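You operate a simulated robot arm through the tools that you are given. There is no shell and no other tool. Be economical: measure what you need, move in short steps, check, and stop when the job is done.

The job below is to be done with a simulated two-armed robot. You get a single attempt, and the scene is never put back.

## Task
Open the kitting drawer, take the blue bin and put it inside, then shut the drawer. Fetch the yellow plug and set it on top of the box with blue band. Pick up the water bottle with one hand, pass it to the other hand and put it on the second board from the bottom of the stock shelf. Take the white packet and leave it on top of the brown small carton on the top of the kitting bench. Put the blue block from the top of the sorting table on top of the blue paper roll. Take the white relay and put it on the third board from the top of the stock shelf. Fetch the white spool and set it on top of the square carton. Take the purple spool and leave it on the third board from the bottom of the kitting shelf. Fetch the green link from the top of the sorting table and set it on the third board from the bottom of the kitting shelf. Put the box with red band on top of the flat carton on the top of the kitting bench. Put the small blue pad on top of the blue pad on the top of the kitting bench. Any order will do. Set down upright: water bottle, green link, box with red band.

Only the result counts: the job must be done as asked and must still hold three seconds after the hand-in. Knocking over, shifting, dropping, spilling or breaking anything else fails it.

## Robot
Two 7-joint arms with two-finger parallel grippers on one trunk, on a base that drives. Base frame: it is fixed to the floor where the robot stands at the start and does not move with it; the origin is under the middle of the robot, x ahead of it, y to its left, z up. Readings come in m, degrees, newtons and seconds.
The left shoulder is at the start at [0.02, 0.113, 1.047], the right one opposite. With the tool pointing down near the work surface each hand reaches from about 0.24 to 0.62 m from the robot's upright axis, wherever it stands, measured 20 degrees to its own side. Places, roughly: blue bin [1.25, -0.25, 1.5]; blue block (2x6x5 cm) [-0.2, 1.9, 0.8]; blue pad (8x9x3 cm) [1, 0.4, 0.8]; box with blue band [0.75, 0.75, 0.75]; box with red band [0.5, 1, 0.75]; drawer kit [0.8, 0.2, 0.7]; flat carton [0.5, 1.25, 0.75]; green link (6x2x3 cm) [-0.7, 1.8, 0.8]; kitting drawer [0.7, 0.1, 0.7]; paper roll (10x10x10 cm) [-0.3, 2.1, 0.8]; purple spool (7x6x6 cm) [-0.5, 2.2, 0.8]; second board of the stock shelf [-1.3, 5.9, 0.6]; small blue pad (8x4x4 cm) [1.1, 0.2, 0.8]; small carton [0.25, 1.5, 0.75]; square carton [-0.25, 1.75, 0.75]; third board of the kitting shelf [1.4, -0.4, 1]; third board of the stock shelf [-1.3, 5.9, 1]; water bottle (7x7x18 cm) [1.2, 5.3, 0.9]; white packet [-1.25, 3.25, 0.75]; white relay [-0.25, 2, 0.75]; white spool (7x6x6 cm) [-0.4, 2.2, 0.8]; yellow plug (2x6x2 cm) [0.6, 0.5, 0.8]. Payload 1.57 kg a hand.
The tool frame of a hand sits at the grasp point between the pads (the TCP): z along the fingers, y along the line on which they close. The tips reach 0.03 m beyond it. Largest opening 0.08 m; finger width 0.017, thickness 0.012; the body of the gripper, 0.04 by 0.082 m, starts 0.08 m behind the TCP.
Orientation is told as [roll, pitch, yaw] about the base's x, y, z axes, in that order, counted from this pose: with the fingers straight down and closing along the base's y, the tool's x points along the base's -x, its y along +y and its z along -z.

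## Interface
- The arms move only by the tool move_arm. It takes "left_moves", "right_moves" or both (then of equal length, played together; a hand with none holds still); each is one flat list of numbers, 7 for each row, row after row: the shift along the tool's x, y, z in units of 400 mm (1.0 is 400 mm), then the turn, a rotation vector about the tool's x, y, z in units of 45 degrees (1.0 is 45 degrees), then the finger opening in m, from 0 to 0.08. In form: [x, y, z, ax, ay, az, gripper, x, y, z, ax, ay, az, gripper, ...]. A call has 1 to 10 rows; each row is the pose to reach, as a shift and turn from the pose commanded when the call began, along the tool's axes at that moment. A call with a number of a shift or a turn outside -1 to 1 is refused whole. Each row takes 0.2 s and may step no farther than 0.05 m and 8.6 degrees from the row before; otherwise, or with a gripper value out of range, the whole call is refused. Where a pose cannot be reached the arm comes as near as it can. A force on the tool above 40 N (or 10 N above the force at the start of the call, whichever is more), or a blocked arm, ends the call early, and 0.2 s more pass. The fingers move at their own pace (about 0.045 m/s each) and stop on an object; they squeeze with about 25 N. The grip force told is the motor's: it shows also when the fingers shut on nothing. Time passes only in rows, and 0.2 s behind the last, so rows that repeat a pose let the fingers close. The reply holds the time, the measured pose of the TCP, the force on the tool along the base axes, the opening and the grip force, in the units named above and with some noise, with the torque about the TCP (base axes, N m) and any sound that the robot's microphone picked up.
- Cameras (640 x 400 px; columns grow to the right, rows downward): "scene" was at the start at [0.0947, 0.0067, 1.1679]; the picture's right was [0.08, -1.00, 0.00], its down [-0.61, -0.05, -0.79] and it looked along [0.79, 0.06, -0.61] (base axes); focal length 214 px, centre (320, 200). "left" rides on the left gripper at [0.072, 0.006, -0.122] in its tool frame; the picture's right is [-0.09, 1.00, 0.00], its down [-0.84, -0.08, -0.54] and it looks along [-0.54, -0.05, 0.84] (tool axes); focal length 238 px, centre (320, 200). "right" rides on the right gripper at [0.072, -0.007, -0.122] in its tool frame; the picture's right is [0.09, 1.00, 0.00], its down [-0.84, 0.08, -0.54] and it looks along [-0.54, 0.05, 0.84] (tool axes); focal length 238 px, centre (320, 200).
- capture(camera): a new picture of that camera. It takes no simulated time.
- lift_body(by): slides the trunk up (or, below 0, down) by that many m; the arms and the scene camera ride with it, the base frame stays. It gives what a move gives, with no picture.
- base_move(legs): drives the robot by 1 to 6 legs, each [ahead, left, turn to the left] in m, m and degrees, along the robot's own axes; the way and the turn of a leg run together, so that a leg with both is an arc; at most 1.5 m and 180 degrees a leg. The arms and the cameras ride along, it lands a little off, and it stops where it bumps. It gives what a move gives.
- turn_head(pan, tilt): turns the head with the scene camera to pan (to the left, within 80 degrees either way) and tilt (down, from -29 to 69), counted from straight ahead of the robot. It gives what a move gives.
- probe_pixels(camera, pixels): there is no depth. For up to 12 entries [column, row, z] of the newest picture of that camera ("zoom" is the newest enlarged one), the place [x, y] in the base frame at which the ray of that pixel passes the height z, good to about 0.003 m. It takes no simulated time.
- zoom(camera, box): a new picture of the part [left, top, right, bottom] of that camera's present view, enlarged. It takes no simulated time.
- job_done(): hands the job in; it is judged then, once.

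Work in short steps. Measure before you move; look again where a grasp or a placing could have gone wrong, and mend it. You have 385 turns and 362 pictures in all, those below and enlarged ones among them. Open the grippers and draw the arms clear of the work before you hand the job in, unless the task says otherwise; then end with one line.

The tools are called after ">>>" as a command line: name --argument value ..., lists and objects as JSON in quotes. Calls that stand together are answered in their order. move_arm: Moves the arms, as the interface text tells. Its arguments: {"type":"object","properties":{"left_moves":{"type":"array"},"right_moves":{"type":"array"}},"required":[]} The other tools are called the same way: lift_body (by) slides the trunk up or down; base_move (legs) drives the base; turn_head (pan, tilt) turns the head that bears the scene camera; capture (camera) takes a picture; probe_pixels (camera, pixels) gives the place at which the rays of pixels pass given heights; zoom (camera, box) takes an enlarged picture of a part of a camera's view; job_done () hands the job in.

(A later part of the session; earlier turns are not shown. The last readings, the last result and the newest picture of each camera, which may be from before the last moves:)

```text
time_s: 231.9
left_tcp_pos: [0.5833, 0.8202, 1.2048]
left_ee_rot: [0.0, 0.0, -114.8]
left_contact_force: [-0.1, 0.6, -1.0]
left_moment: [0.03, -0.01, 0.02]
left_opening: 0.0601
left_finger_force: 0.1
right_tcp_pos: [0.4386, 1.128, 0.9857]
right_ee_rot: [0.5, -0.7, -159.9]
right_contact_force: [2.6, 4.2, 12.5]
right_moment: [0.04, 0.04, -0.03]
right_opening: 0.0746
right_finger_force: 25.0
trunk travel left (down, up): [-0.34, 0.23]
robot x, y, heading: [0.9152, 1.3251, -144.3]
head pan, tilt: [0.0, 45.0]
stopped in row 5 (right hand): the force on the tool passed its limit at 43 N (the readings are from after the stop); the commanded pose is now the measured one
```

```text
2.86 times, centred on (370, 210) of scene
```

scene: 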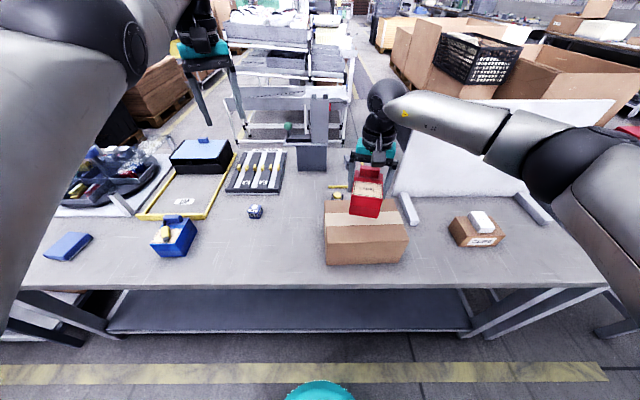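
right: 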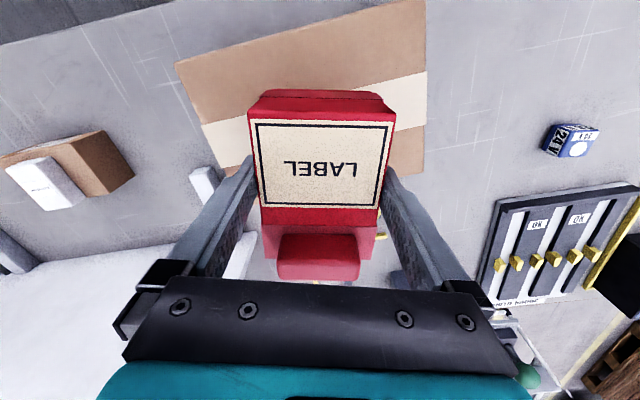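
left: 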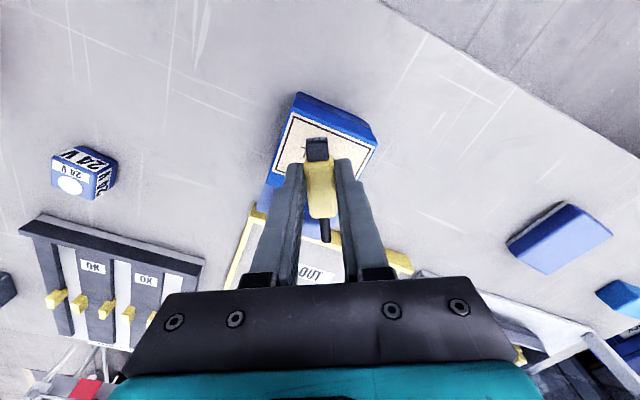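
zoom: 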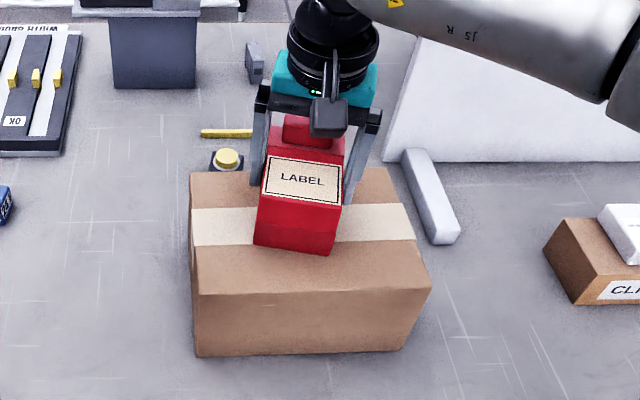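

Placed. Open and rise.

>>> move_arm --right_moves '[0, 0, 0, 0, 0, 0, 0.08, 0, 0, 0, 0, 0, 0, 0.08, 0, 0, -0.04, 0, 0, 0, 0.08, 0, 0, -0.1, 0, 0, 0, 0.08, 0, 0, -0.2, 0, 0, 0, 0.08, 0, 0, -0.3, 0, 0, 0, 0.08]'

>>> zoom --camera "scene" --box '[300, 140, 440, 280]'

```text
time_s: 233.3
left_tcp_pos: [0.5836, 0.8208, 1.2043]
left_ee_rot: [-0.2, -0.1, -114.8]
left_contact_force: [-0.4, -0.2, 0.4]
left_moment: [-0.03, 0.02, 0.02]
left_opening: 0.0601
left_finger_force: 0.1
right_tcp_pos: [0.4411, 1.1309, 1.1037]
right_ee_rot: [0.4, -0.5, -159.9]
right_contact_force: [-0.2, 0.0, 0.0]
right_moment: [-0.01, 0.02, 0.02]
right_opening: 0.0802
right_finger_force: 0.0
trunk travel left (down, up): [-0.34, 0.23]
robot x, y, heading: [0.9185, 1.325, -144.2]
head pan, tilt: [0.0, 45.0]
```

```text
2.86 times, centred on (370, 210) of scene
```

zoom: 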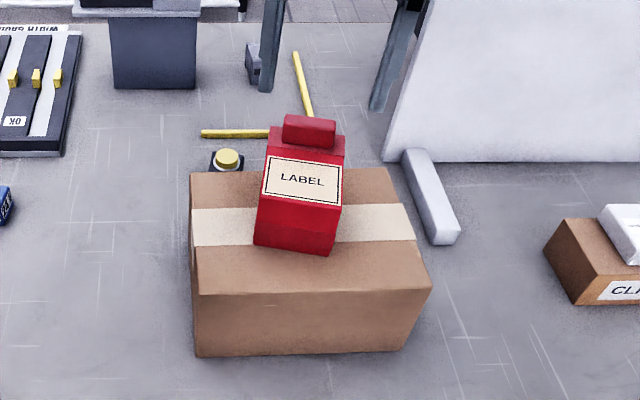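

Red box is on the carton. Now slide left 0.7 m toward the pads and look.

>>> base_move --legs '[[0.0, 0.7, 0]]'

>>> turn_head --pan 15 --tilt 40

>>> capture --camera "scene"

>>> capture --camera "right"

>>> capture --camera "left"

```text
time_s: 237.1
left_tcp_pos: [0.9942, 0.2553, 1.2053]
left_ee_rot: [-0.1, 0.0, -114.4]
left_contact_force: [0.3, -0.6, 0.2]
left_moment: [-0.01, 0.03, -0.02]
left_opening: 0.0601
left_finger_force: 0.0
right_tcp_pos: [0.8489, 0.5652, 1.1033]
right_ee_rot: [0.5, -0.7, -159.4]
right_contact_force: [0.0, 0.3, -0.7]
right_moment: [0.01, -0.01, 0.0]
right_opening: 0.0803
right_finger_force: 0.1
trunk travel left (down, up): [-0.34, 0.23]
robot x, y, heading: [1.3231, 0.759, -144.0]
head pan, tilt: [0.0, 45.0]
```

```text
time_s: 237.9
left_tcp_pos: [0.9944, 0.2559, 1.2058]
left_ee_rot: [-0.1, 0.0, -114.4]
left_contact_force: [0.2, -1.1, 0.4]
left_moment: [0.04, -0.02, 0.02]
left_opening: 0.06
left_finger_force: 0.1
right_tcp_pos: [0.8503, 0.5644, 1.1042]
right_ee_rot: [0.5, -0.5, -159.5]
right_contact_force: [0.1, -0.3, 0.8]
right_moment: [0.01, -0.02, -0.01]
right_opening: 0.0798
right_finger_force: 0.1
trunk travel left (down, up): [-0.34, 0.23]
robot x, y, heading: [1.3267, 0.7651, -143.9]
head pan, tilt: [15.0, 40.0]
```

```text
209 pictures are left
```

scene: 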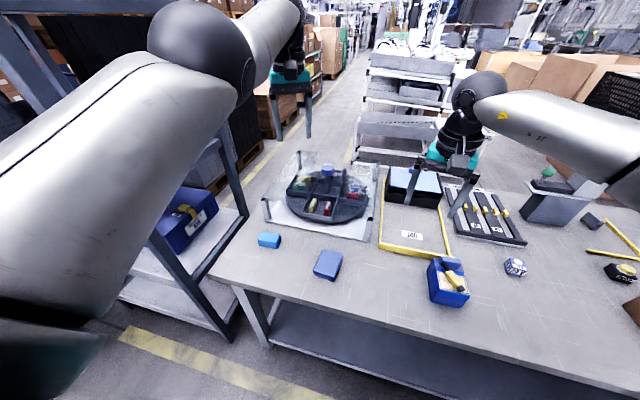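

```text
208 pictures are left
```

right: 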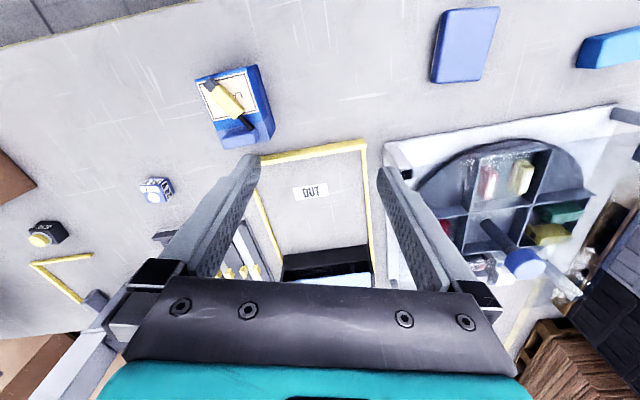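

```text
207 pictures are left
```

left: 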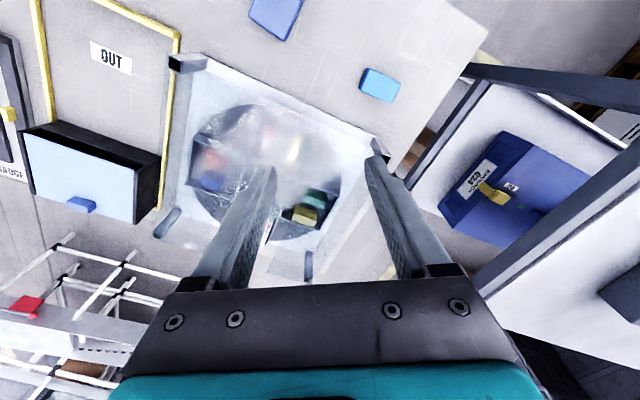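

>>> zoom --camera "scene" --box '[240, 215, 360, 295]'

>>> zoom --camera "left" --box '[230, 0, 420, 120]'

>>> zoom --camera "right" --box '[400, 0, 640, 120]'

```text
5.00 times, centred on (300, 255) of scene
```

zoom: 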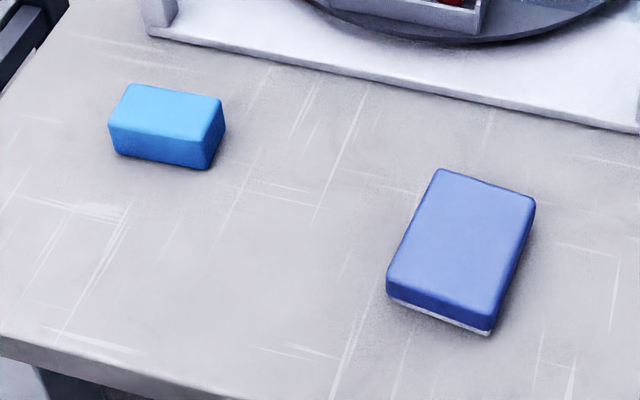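

```text
3.33 times, centred on (325, 60) of left
```

zoom: 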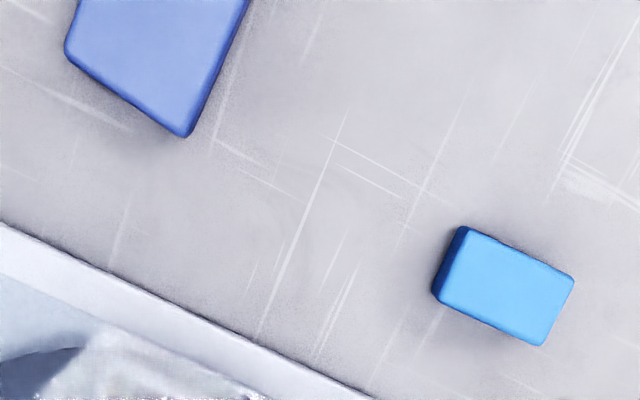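

```text
2.67 times, centred on (520, 60) of right
```

zoom: 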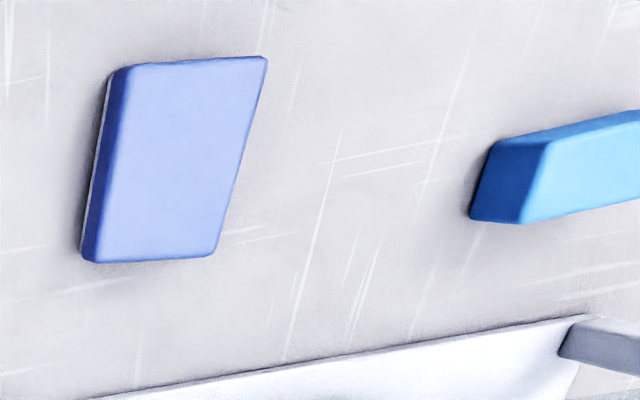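

>>> probe_pixels --camera "scene" --pixels '[[261.6, 231.8, 0.835], [280.4, 235, 0.835], [278.4, 243, 0.835], [257.6, 239.4, 0.835], [261.6, 231.8, 0.825], [323.4, 248.6, 0.825], [343.4, 255, 0.825], [335, 278, 0.825], [313.6, 272.6, 0.825]]'

>>> probe_pixels --camera "left" --pixels '[[370.1, 69, 0.835], [401.3, 82.8, 0.835], [391.1, 103.5, 0.835], [360.5, 88.8, 0.835], [401.3, 82.8, 0.825]]'

>>> probe_pixels --camera "right" --pixels '[[448, 9, 0.825], [500, 6, 0.825], [480, 81, 0.825], [436, 83, 0.825]]'

```text
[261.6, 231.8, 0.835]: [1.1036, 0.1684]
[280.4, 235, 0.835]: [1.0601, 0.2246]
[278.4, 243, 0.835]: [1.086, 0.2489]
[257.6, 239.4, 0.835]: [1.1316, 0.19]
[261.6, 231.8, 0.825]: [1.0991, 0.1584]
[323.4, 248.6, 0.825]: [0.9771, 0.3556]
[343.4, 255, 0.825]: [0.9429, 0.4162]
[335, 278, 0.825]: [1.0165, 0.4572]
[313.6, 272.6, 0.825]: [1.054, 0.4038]
```

```text
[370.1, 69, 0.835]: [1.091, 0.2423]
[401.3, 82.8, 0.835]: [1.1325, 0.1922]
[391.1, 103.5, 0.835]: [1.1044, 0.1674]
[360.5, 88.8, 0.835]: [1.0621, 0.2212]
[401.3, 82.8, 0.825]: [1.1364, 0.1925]
```

```text
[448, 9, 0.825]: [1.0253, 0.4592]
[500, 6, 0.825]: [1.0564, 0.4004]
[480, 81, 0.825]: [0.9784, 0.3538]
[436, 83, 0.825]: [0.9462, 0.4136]
```

Small pad: centre (1.096,0.207), top z 0.835, long axis along 127.8°. Blue pad: centre (0.999,0.4075), top 0.825. Use the left hand; rotate it +62° to close across the short side.

>>> move_arm --left_moves '[0, 0, 0, 0, 0, -0.17, 0.06, 0, 0, 0, 0, 0, -0.34, 0.06, 0, 0, 0, 0, 0, -0.51, 0.06, 0, 0, 0, 0, 0, -0.68, 0.06, 0, 0, 0, 0, 0, -0.85, 0.06, 0, 0, 0, 0, 0, -1.0, 0.06]'

>>> move_arm --left_moves '[0, 0, 0, 0, 0, -0.19, 0.06, 0, 0, 0, 0, 0, -0.382, 0.06, 0, 0, 0, 0, 0, -0.382, 0.06]'

>>> base_move --legs '[[-0.05, 0.1, 0]]'

>>> capture --camera "left"

```text
time_s: 239.3
left_tcp_pos: [0.9939, 0.2554, 1.2052]
left_ee_rot: [-0.1, 0.2, -69.3]
left_contact_force: [0.5, 0.7, 0.8]
left_moment: [0.0, 0.0, -0.01]
left_opening: 0.0599
left_finger_force: 0.2
right_tcp_pos: [0.8498, 0.565, 1.1039]
right_ee_rot: [0.5, -0.6, -159.5]
right_contact_force: [-0.1, 0.0, 0.2]
right_moment: [-0.05, 0.0, -0.04]
right_opening: 0.0799
right_finger_force: 0.1
trunk travel left (down, up): [-0.34, 0.23]
robot x, y, heading: [1.3302, 0.7628, -144.1]
head pan, tilt: [15.0, 40.0]
```

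```text
time_s: 240.1
left_tcp_pos: [0.9955, 0.2559, 1.2047]
left_ee_rot: [0.0, 0.0, -52.0]
left_contact_force: [-1.1, 0.7, -0.5]
left_moment: [0.02, 0.0, -0.02]
left_opening: 0.0601
left_finger_force: 0.2
right_tcp_pos: [0.8492, 0.5651, 1.1037]
right_ee_rot: [0.4, -0.6, -159.5]
right_contact_force: [-0.3, -0.6, 0.0]
right_moment: [0.02, -0.05, -0.05]
right_opening: 0.0801
right_finger_force: 0.1
trunk travel left (down, up): [-0.34, 0.23]
robot x, y, heading: [1.3274, 0.7597, -144.2]
head pan, tilt: [15.0, 40.0]
```

```text
time_s: 241.3
left_tcp_pos: [1.0923, 0.2056, 1.2059]
left_ee_rot: [-0.1, 0.1, -52.4]
left_contact_force: [-0.1, -0.6, 0.1]
left_moment: [0.02, -0.02, 0.01]
left_opening: 0.0601
left_finger_force: 0.1
right_tcp_pos: [0.9499, 0.5143, 1.1031]
right_ee_rot: [0.3, -0.6, -159.6]
right_contact_force: [1.3, -0.3, 0.2]
right_moment: [0.01, -0.01, -0.03]
right_opening: 0.08
right_finger_force: 0.0
trunk travel left (down, up): [-0.34, 0.23]
robot x, y, heading: [1.4207, 0.7125, -144.0]
head pan, tilt: [15.0, 40.0]
```

```text
203 pictures are left
```

left: 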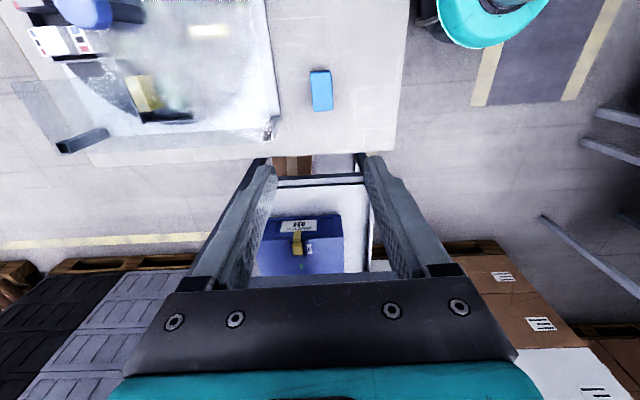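

Aligned over the small pad. Descend with the arm 0.25 first and check.

>>> move_arm --left_moves '[0, 0, 0.11, 0, 0, 0, 0.06, 0, 0, 0.22, 0, 0, 0, 0.06, 0, 0, 0.33, 0, 0, 0, 0.06, 0, 0, 0.44, 0, 0, 0, 0.06, 0, 0, 0.55, 0, 0, 0, 0.06, 0, 0, 0.65, 0, 0, 0, 0.06]'

>>> capture --camera "left"

```text
time_s: 242.7
left_tcp_pos: [1.0929, 0.2052, 0.9443]
left_ee_rot: [-0.2, 0.0, -52.3]
left_contact_force: [0.0, 0.0, 0.0]
left_moment: [0.02, 0.01, 0.0]
left_opening: 0.0599
left_finger_force: 0.1
left hand out of reach, approached as far as the arm can: row 1, 2, 3, 4, 5
right_tcp_pos: [0.9477, 0.5129, 1.1038]
right_ee_rot: [0.3, -0.5, -159.7]
right_contact_force: [0.0, -0.8, -0.2]
right_moment: [-0.02, 0.0, 0.01]
right_opening: 0.0799
right_finger_force: 0.1
trunk travel left (down, up): [-0.34, 0.23]
robot x, y, heading: [1.4252, 0.7064, -144.0]
head pan, tilt: [15.0, 40.0]
```

```text
202 pictures are left
```

left: 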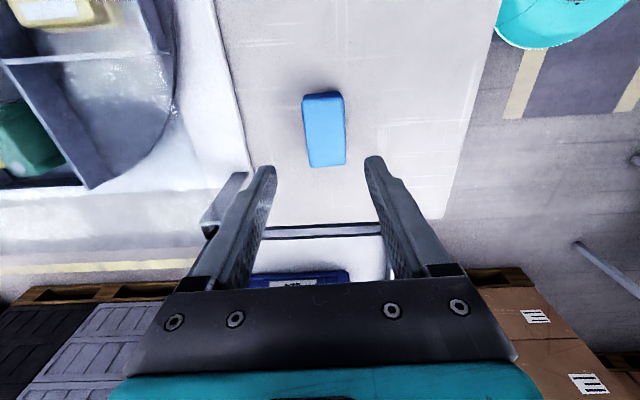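

Fine-tune and descend to TCP z≈0.838 with 0.052 opening.

>>> move_arm --left_moves '[0.01, 0.014, 0.08, 0, 0, 0, 0.052, 0.01, 0.014, 0.16, 0, 0, 0, 0.052, 0.01, 0.014, 0.22, 0, 0, 0, 0.052, 0.01, 0.014, 0.265, 0, 0, 0, 0.052]'

>>> capture --camera "left"

```text
time_s: 243.7
left_tcp_pos: [1.1075, 0.2217, 0.8635]
left_ee_rot: [-1.6, 0.1, -52.4]
left_contact_force: [6.5, 4.5, 19.8]
left_moment: [-0.12, 0.17, 0.0]
left_opening: 0.0457
left_finger_force: 0.0
left hand out of reach, approached as far as the arm can: row 2, 3, 4
right_tcp_pos: [0.9493, 0.5155, 1.1048]
right_ee_rot: [0.4, -0.6, -159.6]
right_contact_force: [-1.1, 0.2, 0.0]
right_moment: [0.04, -0.02, 0.0]
right_opening: 0.08
right_finger_force: 0.1
trunk travel left (down, up): [-0.34, 0.23]
robot x, y, heading: [1.4252, 0.7091, -143.9]
head pan, tilt: [15.0, 40.0]
stopped in row 4 (left hand): the force on the tool passed its limit at 44 N (the readings are from after the stop); the commanded pose is now the measured one
```

```text
201 pictures are left
```

left: 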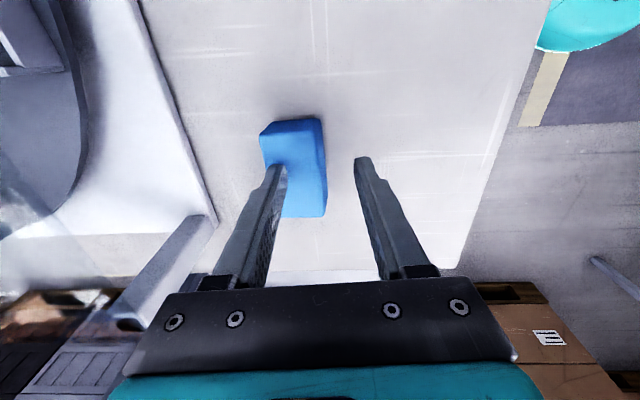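

The arm fell short by 1.8 cm; the finger touched the pad top. Raise 6 cm, then correct with the base (0.018 ahead, 0.005 left).

>>> move_arm --left_moves '[0, 0, -0.06, 0, 0, 0, 0.055, 0, 0, -0.12, 0, 0, 0, 0.055]'

>>> base_move --legs '[[0.02, 0.004, 0]]'

>>> capture --camera "left"

```text
time_s: 244.3
left_tcp_pos: [1.0977, 0.2146, 0.904]
left_ee_rot: [-1.0, 0.0, -52.4]
left_contact_force: [-0.4, 0.4, 0.6]
left_moment: [-0.01, 0.02, -0.01]
left_opening: 0.0552
left_finger_force: 0.1
left hand out of reach, approached as far as the arm can: row 1, 2
right_tcp_pos: [0.948, 0.515, 1.1035]
right_ee_rot: [0.5, -0.6, -159.6]
right_contact_force: [-0.3, -1.1, 0.4]
right_moment: [-0.03, -0.03, 0.04]
right_opening: 0.0801
right_finger_force: 0.1
trunk travel left (down, up): [-0.34, 0.23]
robot x, y, heading: [1.4238, 0.7098, -144.0]
head pan, tilt: [15.0, 40.0]
```

```text
time_s: 245.1
left_tcp_pos: [1.0834, 0.1987, 0.9033]
left_ee_rot: [-1.0, 0.1, -52.3]
left_contact_force: [-0.1, 0.0, -0.1]
left_moment: [0.06, -0.01, 0.01]
left_opening: 0.0549
left_finger_force: 0.0
right_tcp_pos: [0.933, 0.498, 1.1029]
right_ee_rot: [0.4, -0.6, -159.6]
right_contact_force: [-0.1, 0.6, -0.5]
right_moment: [0.0, -0.03, 0.01]
right_opening: 0.0799
right_finger_force: 0.1
trunk travel left (down, up): [-0.34, 0.23]
robot x, y, heading: [1.4073, 0.6967, -144.0]
head pan, tilt: [15.0, 40.0]
```

```text
200 pictures are left
```

left: 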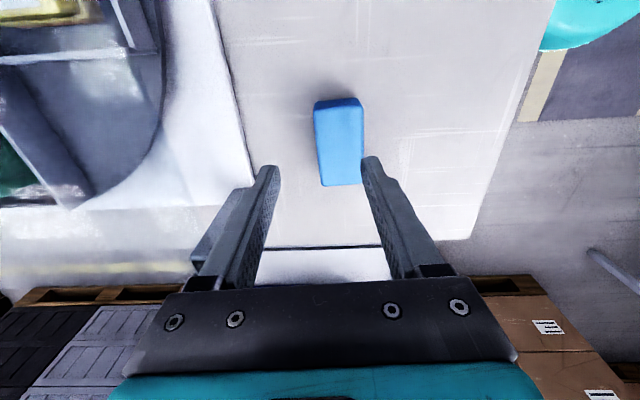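

The left arm works better with a lower trunk. Raise both hands relative to the trunk by 0.25, then lower the trunk 0.24.

>>> move_arm --left_moves '[0, 0, -0.12, 0, 0, 0, 0.055, 0, 0, -0.24, 0, 0, 0, 0.055, 0, 0, -0.36, 0, 0, 0, 0.055, 0, 0, -0.48, 0, 0, 0, 0.055, 0, 0, -0.6, 0, 0, 0, 0.055]' --right_moves '[0, 0, -0.12, 0, 0, 0, 0.06, 0, 0, -0.24, 0, 0, 0, 0.06, 0, 0, -0.36, 0, 0, 0, 0.06, 0, 0, -0.48, 0, 0, 0, 0.06, 0, 0, -0.6, 0, 0, 0, 0.06]'

>>> lift_body --by -0.24

>>> capture --camera "left"

```text
time_s: 246.3
left_tcp_pos: [1.0682, 0.1834, 1.1488]
left_ee_rot: [-1.1, 0.1, -52.4]
left_contact_force: [0.4, 0.1, -0.7]
left_moment: [0.01, 0.03, -0.01]
left_opening: 0.0551
left_finger_force: 0.0
left hand out of reach, approached as far as the arm can: row 1, 2, 3, 4, 5
right_tcp_pos: [0.9374, 0.502, 1.3442]
right_ee_rot: [0.4, -0.6, -159.4]
right_contact_force: [0.4, -0.6, 0.3]
right_moment: [0.01, -0.01, -0.02]
right_opening: 0.0599
right_finger_force: 0.1
trunk travel left (down, up): [-0.34, 0.23]
robot x, y, heading: [1.4116, 0.6957, -144.0]
head pan, tilt: [15.0, 40.0]
```

```text
time_s: 248.8
left_tcp_pos: [1.0659, 0.183, 0.9078]
left_ee_rot: [-1.0, 0.1, -52.3]
left_contact_force: [-0.6, 0.7, -0.6]
left_moment: [-0.02, 0.01, 0.03]
left_opening: 0.055
left_finger_force: 0.1
right_tcp_pos: [0.9352, 0.502, 1.1039]
right_ee_rot: [0.5, -0.5, -159.6]
right_contact_force: [0.2, -0.3, 1.2]
right_moment: [-0.01, 0.02, -0.05]
right_opening: 0.06
right_finger_force: 0.0
trunk travel left (down, up): [-0.1, 0.47]
robot x, y, heading: [1.4111, 0.6963, -144.2]
head pan, tilt: [15.0, 40.0]
```

```text
199 pictures are left
```

left: 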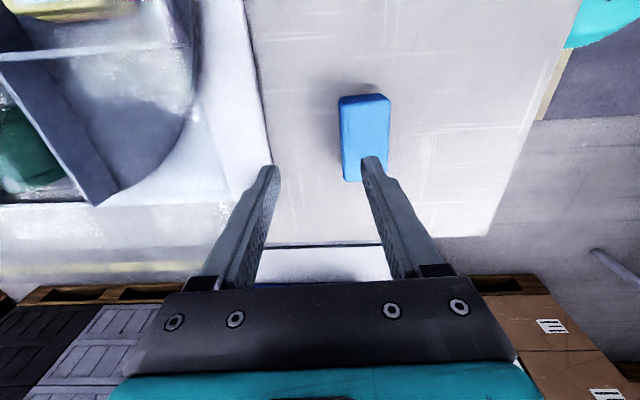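

The left wrist is near a limit at this yaw; use the right hand instead. First rotate the left hand back and retract it.

>>> move_arm --left_moves '[0, 0, -0.1, 0, 0, 0.17, 0.05, 0, 0, -0.2, 0, 0, 0.34, 0.05, 0, 0, -0.3, 0, 0, 0.51, 0.05, 0, 0, -0.4, 0, 0, 0.68, 0.05, 0, 0, -0.5, 0, 0, 0.85, 0.05, 0, 0, -0.5, 0, 0, 1.0, 0.05]' --right_moves '[0, 0, 0, 0, 0, 0.17, 0.06, 0, 0, 0, 0, 0, 0.34, 0.06, 0, 0, 0, 0, 0, 0.51, 0.06, 0, 0, 0, 0, 0, 0.68, 0.06, 0, 0, 0, 0, 0, 0.85, 0.06, 0, 0, 0, 0, 0, 1.0, 0.06]'

>>> move_arm --left_moves '[0, 0, 0, 0, 0, 0.17, 0.05, 0, 0, 0, 0, 0, 0.34, 0.05, 0, 0, 0, 0, 0, 0.51, 0.05, 0, 0, 0, 0, 0, 0.68, 0.05, 0, 0, 0, 0, 0, 0.85, 0.05, 0, 0, 0, 0, 0, 1.0, 0.05]' --right_moves '[0, 0, 0, 0, 0, 0.15, 0.06, 0, 0, 0, 0, 0, 0.3, 0.06, 0, 0, 0, 0, 0, 0.46, 0.06, 0, 0, 0, 0, 0, 0.615, 0.06, 0, 0, 0, 0, 0, 0.615, 0.06, 0, 0, 0, 0, 0, 0.615, 0.06]'

```text
time_s: 250.2
left_tcp_pos: [1.1061, 0.2082, 1.0721]
left_ee_rot: [-1.3, 0.1, -97.7]
left_contact_force: [1.6, -1.2, -0.8]
left_moment: [0.14, 0.06, -0.02]
left_opening: 0.0499
left_finger_force: 0.1
left hand out of reach, approached as far as the arm can: row 1, 2, 3, 4, 5, 6
right_tcp_pos: [0.9355, 0.5014, 1.1019]
right_ee_rot: [0.6, 0.0, 155.2]
right_contact_force: [-0.7, 0.0, -0.4]
right_moment: [-0.04, -0.04, 0.05]
right_opening: 0.0599
right_finger_force: 0.0
trunk travel left (down, up): [-0.1, 0.47]
robot x, y, heading: [1.4111, 0.6947, -143.9]
head pan, tilt: [15.0, 40.0]
```

```text
time_s: 251.6
left_tcp_pos: [1.1087, 0.2059, 1.0716]
left_ee_rot: [0.0, -1.0, -142.4]
left_contact_force: [-0.1, 0.2, -0.4]
left_moment: [0.02, -0.01, -0.02]
left_opening: 0.0499
left_finger_force: 0.0
right_tcp_pos: [0.937, 0.501, 1.103]
right_ee_rot: [0.7, 0.3, 127.7]
right_contact_force: [0.1, -0.7, 0.0]
right_moment: [0.0, 0.0, 0.01]
right_opening: 0.0599
right_finger_force: 0.1
trunk travel left (down, up): [-0.1, 0.47]
robot x, y, heading: [1.4099, 0.6955, -143.8]
head pan, tilt: [15.0, 40.0]
```

Now both fine. Retract the left hand a bit (back 0.1, up 0.08, right 0.05) and shift right hand left 0.12; then slide base left 0.21.

>>> move_arm --left_moves '[0.06, -0.03, -0.05, 0, 0, 0, 0.05, 0.12, -0.06, -0.1, 0, 0, 0, 0.05, 0.18, -0.09, -0.15, 0, 0, 0, 0.05, 0.25, -0.125, -0.2, 0, 0, 0, 0.05]' --right_moves '[-0.075, 0, 0, 0, 0, 0, 0.06, -0.15, 0, 0, 0, 0, 0, 0.06, -0.225, 0, 0, 0, 0, 0, 0.06, -0.225, 0, 0, 0, 0, 0, 0.06]'

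```text
time_s: 252.6
left_tcp_pos: [1.0978, 0.2302, 1.0888]
left_ee_rot: [0.0, -1.6, -142.8]
left_contact_force: [0.5, 0.3, 0.3]
left_moment: [-0.05, -0.02, -0.03]
left_opening: 0.05
left_finger_force: 0.1
left hand out of reach, approached as far as the arm can: row 1, 2, 3, 4
right_tcp_pos: [0.8807, 0.5741, 1.1032]
right_ee_rot: [0.7, 0.3, 127.7]
right_contact_force: [-0.4, -0.4, 0.1]
right_moment: [-0.01, 0.0, -0.01]
right_opening: 0.0601
right_finger_force: 0.2
trunk travel left (down, up): [-0.1, 0.47]
robot x, y, heading: [1.4094, 0.6962, -143.9]
head pan, tilt: [15.0, 40.0]
```

>>> turn_head --pan 50 --tilt 15

>>> capture --camera "scene"

```text
time_s: 253.6
left_tcp_pos: [1.0984, 0.2295, 1.0888]
left_ee_rot: [-0.2, -1.5, -142.9]
left_contact_force: [0.0, 1.0, 0.2]
left_moment: [-0.03, 0.01, -0.01]
left_opening: 0.05
left_finger_force: 0.0
right_tcp_pos: [0.8815, 0.5731, 1.1008]
right_ee_rot: [0.7, 0.3, 127.7]
right_contact_force: [0.2, 0.3, -0.2]
right_moment: [-0.03, -0.02, 0.01]
right_opening: 0.0601
right_finger_force: 0.1
trunk travel left (down, up): [-0.1, 0.47]
robot x, y, heading: [1.4098, 0.6953, -144.1]
head pan, tilt: [50.0, 15.0]
```

```text
198 pictures are left
```

scene: 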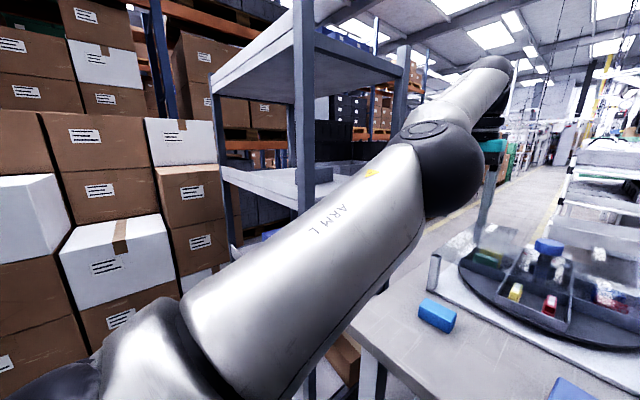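

Move base left 0.15 and ahead 0.03, then bring the right hand 0.27 m leftwards above the small pad.

>>> base_move --legs '[[0.03, 0.15, 0]]'

>>> move_arm --right_moves '[0.11, 0, 0, 0, 0, 0, 0.06, 0.22, 0, 0, 0, 0, 0, 0.06, 0.33, 0, 0, 0, 0, 0, 0.06, 0.44, 0, 0, 0, 0, 0, 0.06, 0.55, 0, 0, 0, 0, 0, 0.06, 0.66, 0.02, 0, 0, 0, 0, 0.06]'

>>> capture --camera "right"

```text
time_s: 255.0
left_tcp_pos: [1.1617, 0.0904, 1.0893]
left_ee_rot: [0.1, -1.5, -142.7]
left_contact_force: [0.2, 0.0, 0.2]
left_moment: [0.04, 0.06, 0.01]
left_opening: 0.0502
left_finger_force: 0.0
right_tcp_pos: [0.9451, 0.4364, 1.1013]
right_ee_rot: [0.6, 0.3, 127.6]
right_contact_force: [0.6, -0.5, 0.7]
right_moment: [-0.03, -0.04, -0.01]
right_opening: 0.0602
right_finger_force: 0.0
trunk travel left (down, up): [-0.1, 0.47]
robot x, y, heading: [1.4768, 0.563, -144.1]
head pan, tilt: [50.0, 15.0]
```

```text
time_s: 256.4
left_tcp_pos: [1.1623, 0.0912, 1.088]
left_ee_rot: [0.2, -1.6, -142.7]
left_contact_force: [0.0, 0.4, -1.0]
left_moment: [-0.04, -0.01, 0.01]
left_opening: 0.05
left_finger_force: 0.1
right_tcp_pos: [1.1087, 0.255, 1.0954]
right_ee_rot: [0.6, 0.3, 127.6]
right_contact_force: [0.2, -0.7, 0.5]
right_moment: [-0.03, 0.02, 0.01]
right_opening: 0.06
right_finger_force: 0.0
right hand out of reach, approached as far as the arm can: row 5, 6
trunk travel left (down, up): [-0.1, 0.47]
robot x, y, heading: [1.4724, 0.5596, -143.8]
head pan, tilt: [50.0, 15.0]
```

```text
197 pictures are left
```

right: 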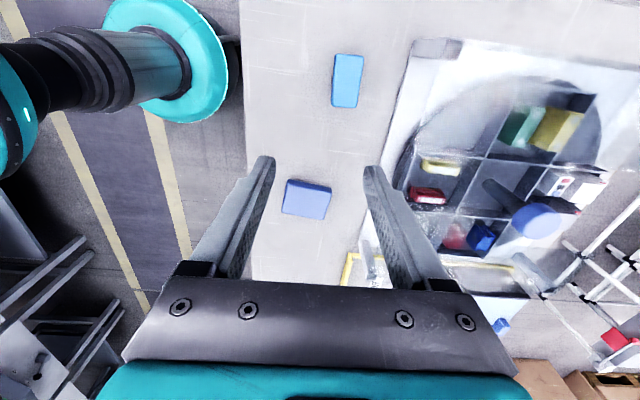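

Correct with the base: 0.04 ahead, 0.031 left.

>>> base_move --legs '[[0.04, 0.031, 0]]'

>>> move_arm --right_moves '[0, 0, 0.1, 0, 0, 0, 0.06, 0, 0, 0.2, 0, 0, 0, 0.06, 0, 0, 0.3, 0, 0, 0, 0.06]'

>>> capture --camera "right"

```text
time_s: 257.3
left_tcp_pos: [1.1488, 0.042, 1.0885]
left_ee_rot: [0.1, -1.5, -142.9]
left_contact_force: [-0.8, -0.5, 0.0]
left_moment: [-0.01, -0.01, -0.01]
left_opening: 0.0501
left_finger_force: 0.1
right_tcp_pos: [1.0948, 0.2058, 1.0963]
right_ee_rot: [0.6, 0.4, 127.7]
right_contact_force: [0.3, 0.0, 0.5]
right_moment: [0.0, 0.01, 0.0]
right_opening: 0.0597
right_finger_force: 0.1
trunk travel left (down, up): [-0.1, 0.47]
robot x, y, heading: [1.4587, 0.5068, -144.0]
head pan, tilt: [50.0, 15.0]
```

```text
time_s: 258.1
left_tcp_pos: [1.1478, 0.0432, 1.0882]
left_ee_rot: [0.1, -1.5, -142.9]
left_contact_force: [0.1, -0.4, -0.7]
left_moment: [0.0, 0.03, 0.04]
left_opening: 0.0499
left_finger_force: 0.1
right_tcp_pos: [1.0947, 0.2038, 0.9764]
right_ee_rot: [0.7, 0.3, 127.7]
right_contact_force: [1.0, -0.1, 0.1]
right_moment: [0.0, 0.01, 0.01]
right_opening: 0.06
right_finger_force: 0.0
trunk travel left (down, up): [-0.1, 0.47]
robot x, y, heading: [1.4586, 0.5104, -144.2]
head pan, tilt: [50.0, 15.0]
```

```text
196 pictures are left
```

right: 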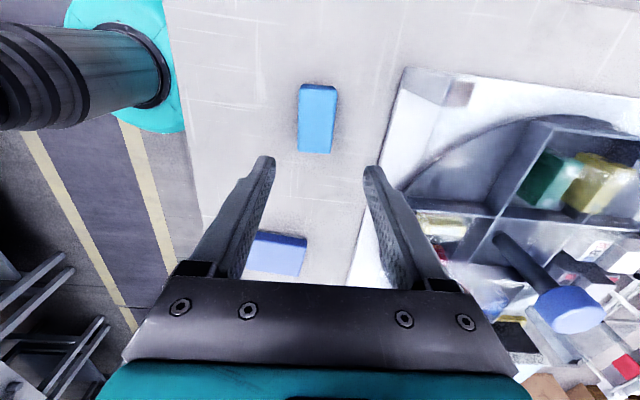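

Fine-tune and descend with opening 0.05.

>>> move_arm --right_moves '[0.02, -0.007, 0.1, 0, 0, 0, 0.05, 0.02, -0.007, 0.2, 0, 0, 0, 0.05, 0.02, -0.007, 0.27, 0, 0, 0, 0.05, 0.02, -0.007, 0.345, 0, 0, 0, 0.05]'

>>> capture --camera "right"

```text
time_s: 259.1
left_tcp_pos: [1.1475, 0.0426, 1.0886]
left_ee_rot: [0.0, -1.4, -142.9]
left_contact_force: [0.3, -0.7, 0.1]
left_moment: [-0.01, 0.02, -0.02]
left_opening: 0.0499
left_finger_force: 0.1
right_tcp_pos: [1.0992, 0.1979, 0.8381]
right_ee_rot: [0.6, 0.3, 127.6]
right_contact_force: [0.8, -0.8, 0.1]
right_moment: [-0.01, -0.01, 0.02]
right_opening: 0.05
right_finger_force: 0.1
trunk travel left (down, up): [-0.1, 0.47]
robot x, y, heading: [1.4615, 0.5087, -144.2]
head pan, tilt: [50.0, 15.0]
```

```text
195 pictures are left
```

right: 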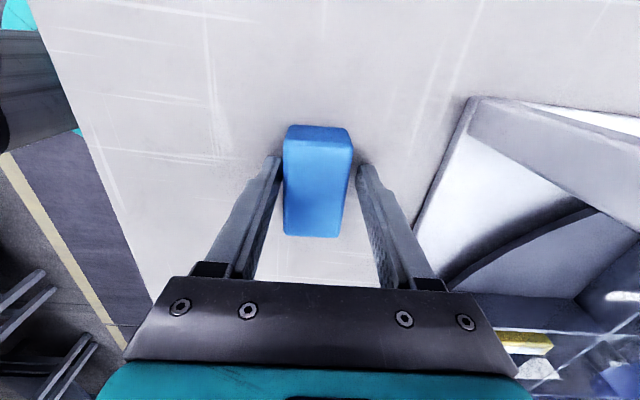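

Pad is between the fingers. Close and lift 20 cm.

>>> move_arm --right_moves '[0, 0, 0, 0, 0, 0, 0, 0, 0, 0, 0, 0, 0, 0, 0, 0, -0.05, 0, 0, 0, 0, 0, 0, -0.15, 0, 0, 0, 0, 0, 0, -0.25, 0, 0, 0, 0, 0, 0, -0.36, 0, 0, 0, 0, 0, 0, -0.48, 0, 0, 0, 0]'

>>> capture --camera "right"

```text
time_s: 260.7
left_tcp_pos: [1.1491, 0.0425, 1.089]
left_ee_rot: [0.0, -1.7, -142.8]
left_contact_force: [0.6, 0.6, 0.3]
left_moment: [0.0, -0.01, -0.01]
left_opening: 0.0499
left_finger_force: 0.1
right_tcp_pos: [1.1007, 0.1998, 1.0313]
right_ee_rot: [0.7, 0.3, 127.7]
right_contact_force: [0.7, 0.2, 0.0]
right_moment: [0.04, 0.02, -0.01]
right_opening: 0.0385
right_finger_force: 25.2
trunk travel left (down, up): [-0.1, 0.47]
robot x, y, heading: [1.4566, 0.5074, -143.7]
head pan, tilt: [50.0, 15.0]
```

```text
194 pictures are left
```

right: 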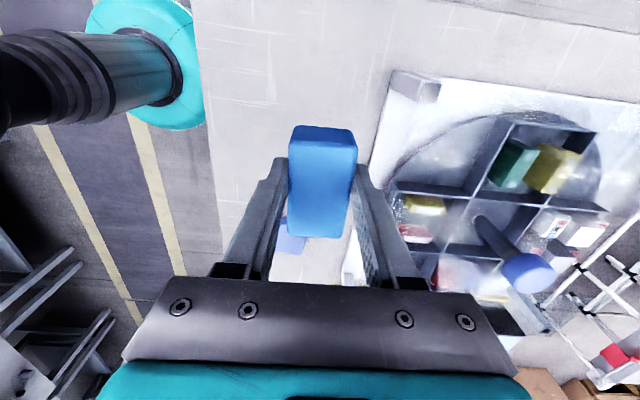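

Pad held. Move base right 0.228 and back 0.041 to be over the blue pad.

>>> base_move --legs '[[-0.041, -0.228, 0]]'

>>> turn_head --pan 5 --tilt 45

>>> capture --camera "scene"

>>> capture --camera "right"

```text
time_s: 262.5
left_tcp_pos: [1.0486, 0.2496, 1.0887]
left_ee_rot: [0.1, -1.6, -142.7]
left_contact_force: [0.6, 0.2, -0.9]
left_moment: [-0.03, 0.0, 0.03]
left_opening: 0.0503
left_finger_force: 0.1
right_tcp_pos: [1.0001, 0.4086, 1.0313]
right_ee_rot: [0.7, 0.3, 127.8]
right_contact_force: [-0.2, 0.1, -0.8]
right_moment: [-0.04, -0.02, 0.0]
right_opening: 0.0385
right_finger_force: 25.2
trunk travel left (down, up): [-0.1, 0.47]
robot x, y, heading: [1.3589, 0.7158, -143.8]
head pan, tilt: [50.0, 15.0]
```

```text
time_s: 263.6
left_tcp_pos: [1.0488, 0.2501, 1.0891]
left_ee_rot: [0.2, -1.6, -142.8]
left_contact_force: [-0.1, -0.5, 0.0]
left_moment: [0.02, 0.02, 0.04]
left_opening: 0.0498
left_finger_force: 0.1
right_tcp_pos: [1.0003, 0.4071, 1.031]
right_ee_rot: [0.7, 0.3, 127.7]
right_contact_force: [1.0, 0.0, 0.0]
right_moment: [0.02, -0.01, 0.0]
right_opening: 0.0386
right_finger_force: 24.9
trunk travel left (down, up): [-0.1, 0.47]
robot x, y, heading: [1.36, 0.7185, -144.1]
head pan, tilt: [5.0, 45.0]
```

```text
193 pictures are left
```

scene: 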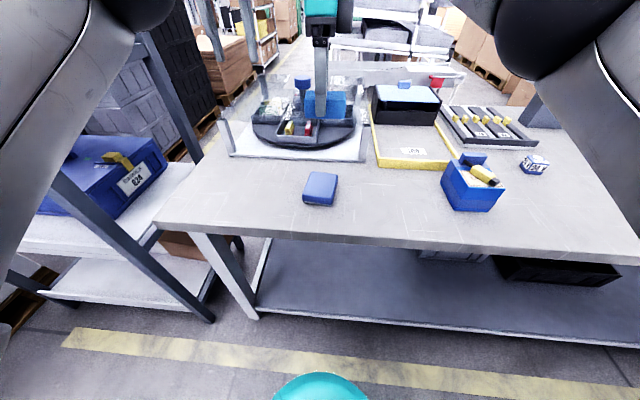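

```text
192 pictures are left
```

right: 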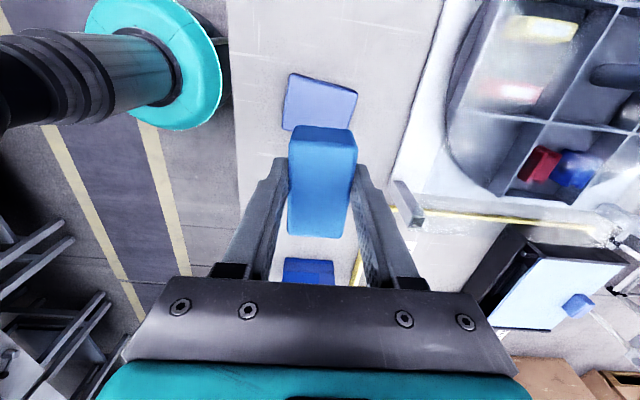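

Over the blue pad. Descend to contact.

>>> move_arm --right_moves '[0, 0, 0.1, 0, 0, 0, 0, 0, 0, 0.2, 0, 0, 0, 0, 0, 0, 0.3, 0, 0, 0, 0, 0, 0, 0.37, 0, 0, 0, 0, 0, 0, 0.39, 0, 0, 0, 0, 0, 0, 0.405, 0, 0, 0, 0]'

>>> zoom --camera "scene" --box '[260, 130, 380, 230]'

```text
time_s: 265.0
left_tcp_pos: [1.0479, 0.2491, 1.0885]
left_ee_rot: [0.1, -1.5, -142.8]
left_contact_force: [-0.8, -0.4, 0.1]
left_moment: [-0.01, -0.03, -0.01]
left_opening: 0.0504
left_finger_force: 0.1
right_tcp_pos: [0.9999, 0.4066, 0.8684]
right_ee_rot: [0.7, 0.3, 127.7]
right_contact_force: [-0.1, 0.3, 0.0]
right_moment: [0.01, 0.0, 0.02]
right_opening: 0.0385
right_finger_force: 25.1
trunk travel left (down, up): [-0.1, 0.47]
robot x, y, heading: [1.3603, 0.7155, -143.6]
head pan, tilt: [5.0, 45.0]
```

```text
4.00 times, centred on (320, 180) of scene
```

zoom: 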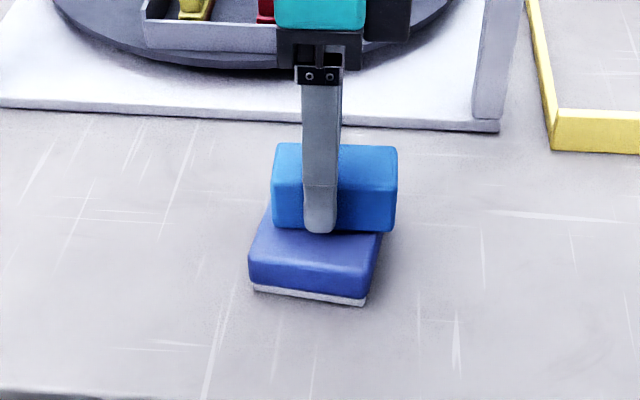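

>>> move_arm --right_moves '[0, 0, 0.006, 0, 0, 0, 0, 0, 0, 0.012, 0, 0, 0, 0, 0, 0, 0.018, 0, 0, 0, 0]'

```text
time_s: 265.8
left_tcp_pos: [1.0482, 0.2505, 1.0892]
left_ee_rot: [0.0, -1.7, -142.8]
left_contact_force: [-0.3, 0.8, 0.2]
left_moment: [-0.01, -0.02, -0.01]
left_opening: 0.05
left_finger_force: 0.0
right_tcp_pos: [0.9988, 0.4054, 0.8675]
right_ee_rot: [1.1, 0.5, 127.6]
right_contact_force: [-1.9, 2.8, 37.9]
right_moment: [0.53, -0.19, 0.01]
right_opening: 0.0388
right_finger_force: 25.0
trunk travel left (down, up): [-0.1, 0.47]
robot x, y, heading: [1.3588, 0.7155, -143.9]
head pan, tilt: [5.0, 45.0]
```

Contact. Release and rise.

>>> move_arm --right_moves '[0, 0, -0.012, 0, 0, 0, 0.05, 0, 0, -0.012, 0, 0, 0, 0.055, 0, 0, -0.06, 0, 0, 0, 0.055, 0, 0, -0.16, 0, 0, 0, 0.055, 0, 0, -0.26, 0, 0, 0, 0.055, 0, 0, -0.38, 0, 0, 0, 0.055, 0, 0, -0.5, 0, 0, 0, 0.055]'

>>> zoom --camera "scene" --box '[240, 130, 520, 260]'

>>> capture --camera "right"

```text
time_s: 267.4
left_tcp_pos: [1.0493, 0.2499, 1.0891]
left_ee_rot: [0.1, -1.6, -142.8]
left_contact_force: [-0.5, 0.0, -0.4]
left_moment: [0.04, 0.02, -0.02]
left_opening: 0.0501
left_finger_force: 0.1
right_tcp_pos: [1.0027, 0.4074, 1.0618]
right_ee_rot: [0.8, 0.3, 127.8]
right_contact_force: [0.7, 0.5, 0.9]
right_moment: [0.01, 0.0, -0.01]
right_opening: 0.0551
right_finger_force: 0.1
trunk travel left (down, up): [-0.1, 0.47]
robot x, y, heading: [1.3587, 0.719, -143.8]
head pan, tilt: [5.0, 45.0]
```

```text
2.29 times, centred on (380, 195) of scene
```

zoom: 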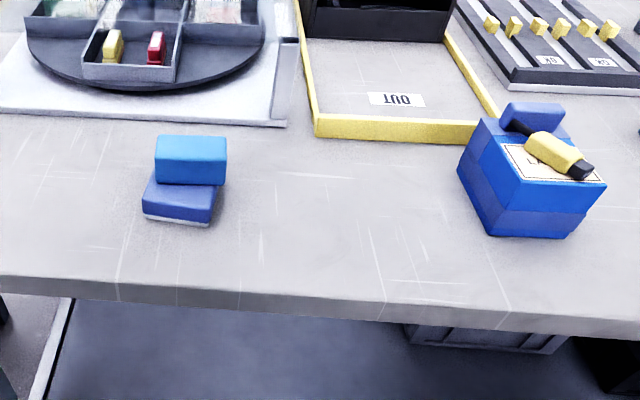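

```text
189 pictures are left
```

right: 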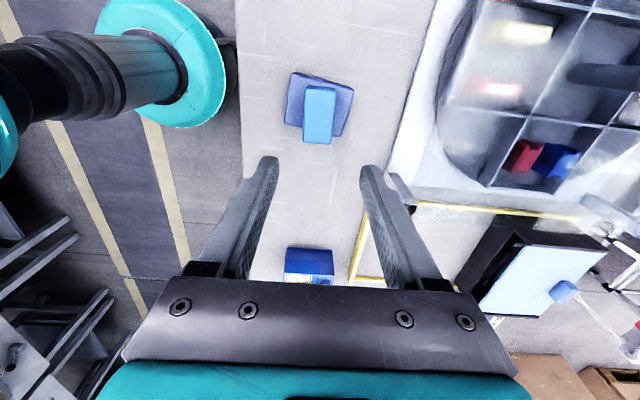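

Pads done. Back off into the corridor, restore right-hand yaw, and try loosening the left arm (pitch forward).

>>> base_move --legs '[[-0.12, 0, 0], [0, -0.8, 0]]'

>>> move_arm --left_moves '[0, 0, 0, 0, -0.17, 0, 0.05, 0, 0, 0, 0, -0.34, 0, 0.05, 0, 0, 0, 0, -0.51, 0, 0.05, 0, 0, 0, 0, -0.68, 0, 0.05, 0, 0, 0, 0, -0.85, 0, 0.05, 0, 0, 0, 0, -1.0, 0, 0.05]' --right_moves '[0, 0, 0, 0, 0, -0.17, 0.06, 0, 0, 0, 0, 0, -0.34, 0.06, 0, 0, 0, 0, 0, -0.51, 0.06, 0, 0, 0, 0, 0, -0.68, 0.06, 0, 0, 0, 0, 0, -0.85, 0.06, 0, 0, 0, 0, 0, -1.0, 0.06]'

>>> turn_head --pan 30 --tilt 10

>>> capture --camera "scene"

```text
time_s: 272.5
left_tcp_pos: [0.6766, 0.9614, 1.0886]
left_ee_rot: [0.1, -1.5, -142.7]
left_contact_force: [0.2, 1.0, 0.8]
left_moment: [-0.02, -0.02, 0.0]
left_opening: 0.0501
left_finger_force: 0.1
right_tcp_pos: [0.6284, 1.118, 1.0609]
right_ee_rot: [0.6, 0.3, 127.7]
right_contact_force: [-0.3, -0.5, 0.3]
right_moment: [0.01, -0.01, 0.02]
right_opening: 0.0551
right_finger_force: 0.1
trunk travel left (down, up): [-0.1, 0.47]
robot x, y, heading: [0.9864, 1.427, -143.9]
head pan, tilt: [5.0, 45.0]
```

```text
time_s: 273.9
left_tcp_pos: [0.6768, 0.9612, 1.0911]
left_ee_rot: [0.0, -46.7, -142.6]
left_contact_force: [0.6, -0.7, 0.0]
left_moment: [-0.02, -0.04, 0.03]
left_opening: 0.0503
left_finger_force: 0.1
left hand out of reach, approached as far as the arm can: row 1, 2, 3
right_tcp_pos: [0.6295, 1.1187, 1.0597]
right_ee_rot: [0.7, -0.3, 173.0]
right_contact_force: [0.1, 0.8, -0.4]
right_moment: [-0.02, 0.0, -0.03]
right_opening: 0.06
right_finger_force: 0.0
trunk travel left (down, up): [-0.1, 0.47]
robot x, y, heading: [0.9903, 1.4284, -143.8]
head pan, tilt: [5.0, 45.0]
```

```text
time_s: 274.9
left_tcp_pos: [0.6777, 0.9609, 1.0897]
left_ee_rot: [0.0, -46.6, -142.7]
left_contact_force: [0.0, 1.0, 0.5]
left_moment: [-0.02, 0.02, -0.03]
left_opening: 0.0501
left_finger_force: 0.1
right_tcp_pos: [0.63, 1.1185, 1.0601]
right_ee_rot: [0.7, -0.3, 172.7]
right_contact_force: [-0.7, 0.4, -0.5]
right_moment: [-0.01, 0.0, 0.01]
right_opening: 0.0601
right_finger_force: 0.1
trunk travel left (down, up): [-0.1, 0.47]
robot x, y, heading: [0.9858, 1.429, -143.9]
head pan, tilt: [30.0, 10.0]
```

```text
188 pictures are left
```

scene: 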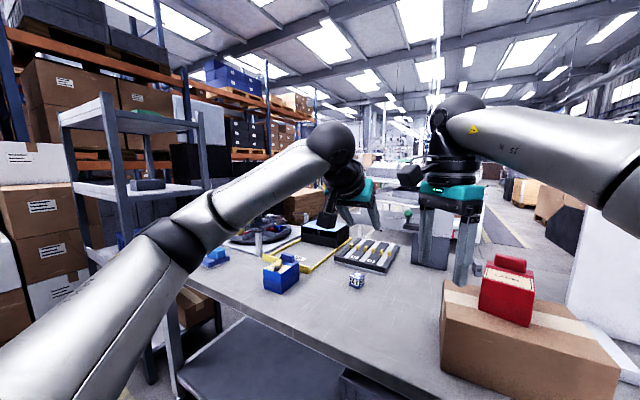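

Now retract the left hand back 0.15 and up 0.1 with the pitched tool.

>>> move_arm --left_moves '[0.02, 0.03, -0.09, 0, 0, 0, 0.05, 0.04, 0.06, -0.18, 0, 0, 0, 0.05, 0.06, 0.1, -0.27, 0, 0, 0, 0.05, 0.08, 0.15, -0.36, 0, 0, 0, 0.05, 0.088, 0.2, -0.44, 0, 0, 0, 0.05]' --right_moves '[0, 0, 0, 0, 0, -0.15, 0.06, 0, 0, 0, 0, 0, -0.3, 0.06, 0, 0, 0, 0, 0, -0.45, 0.06, 0, 0, 0, 0, 0, -0.6, 0.06, 0, 0, 0, 0, 0, -0.96, 0.06]'

>>> capture --camera "scene"

```text
refused: row 5 steps farther than a row can; nothing moved
```

```text
187 pictures are left
```

scene: 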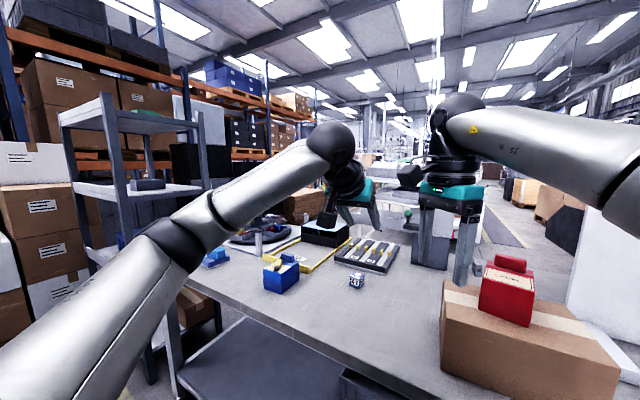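

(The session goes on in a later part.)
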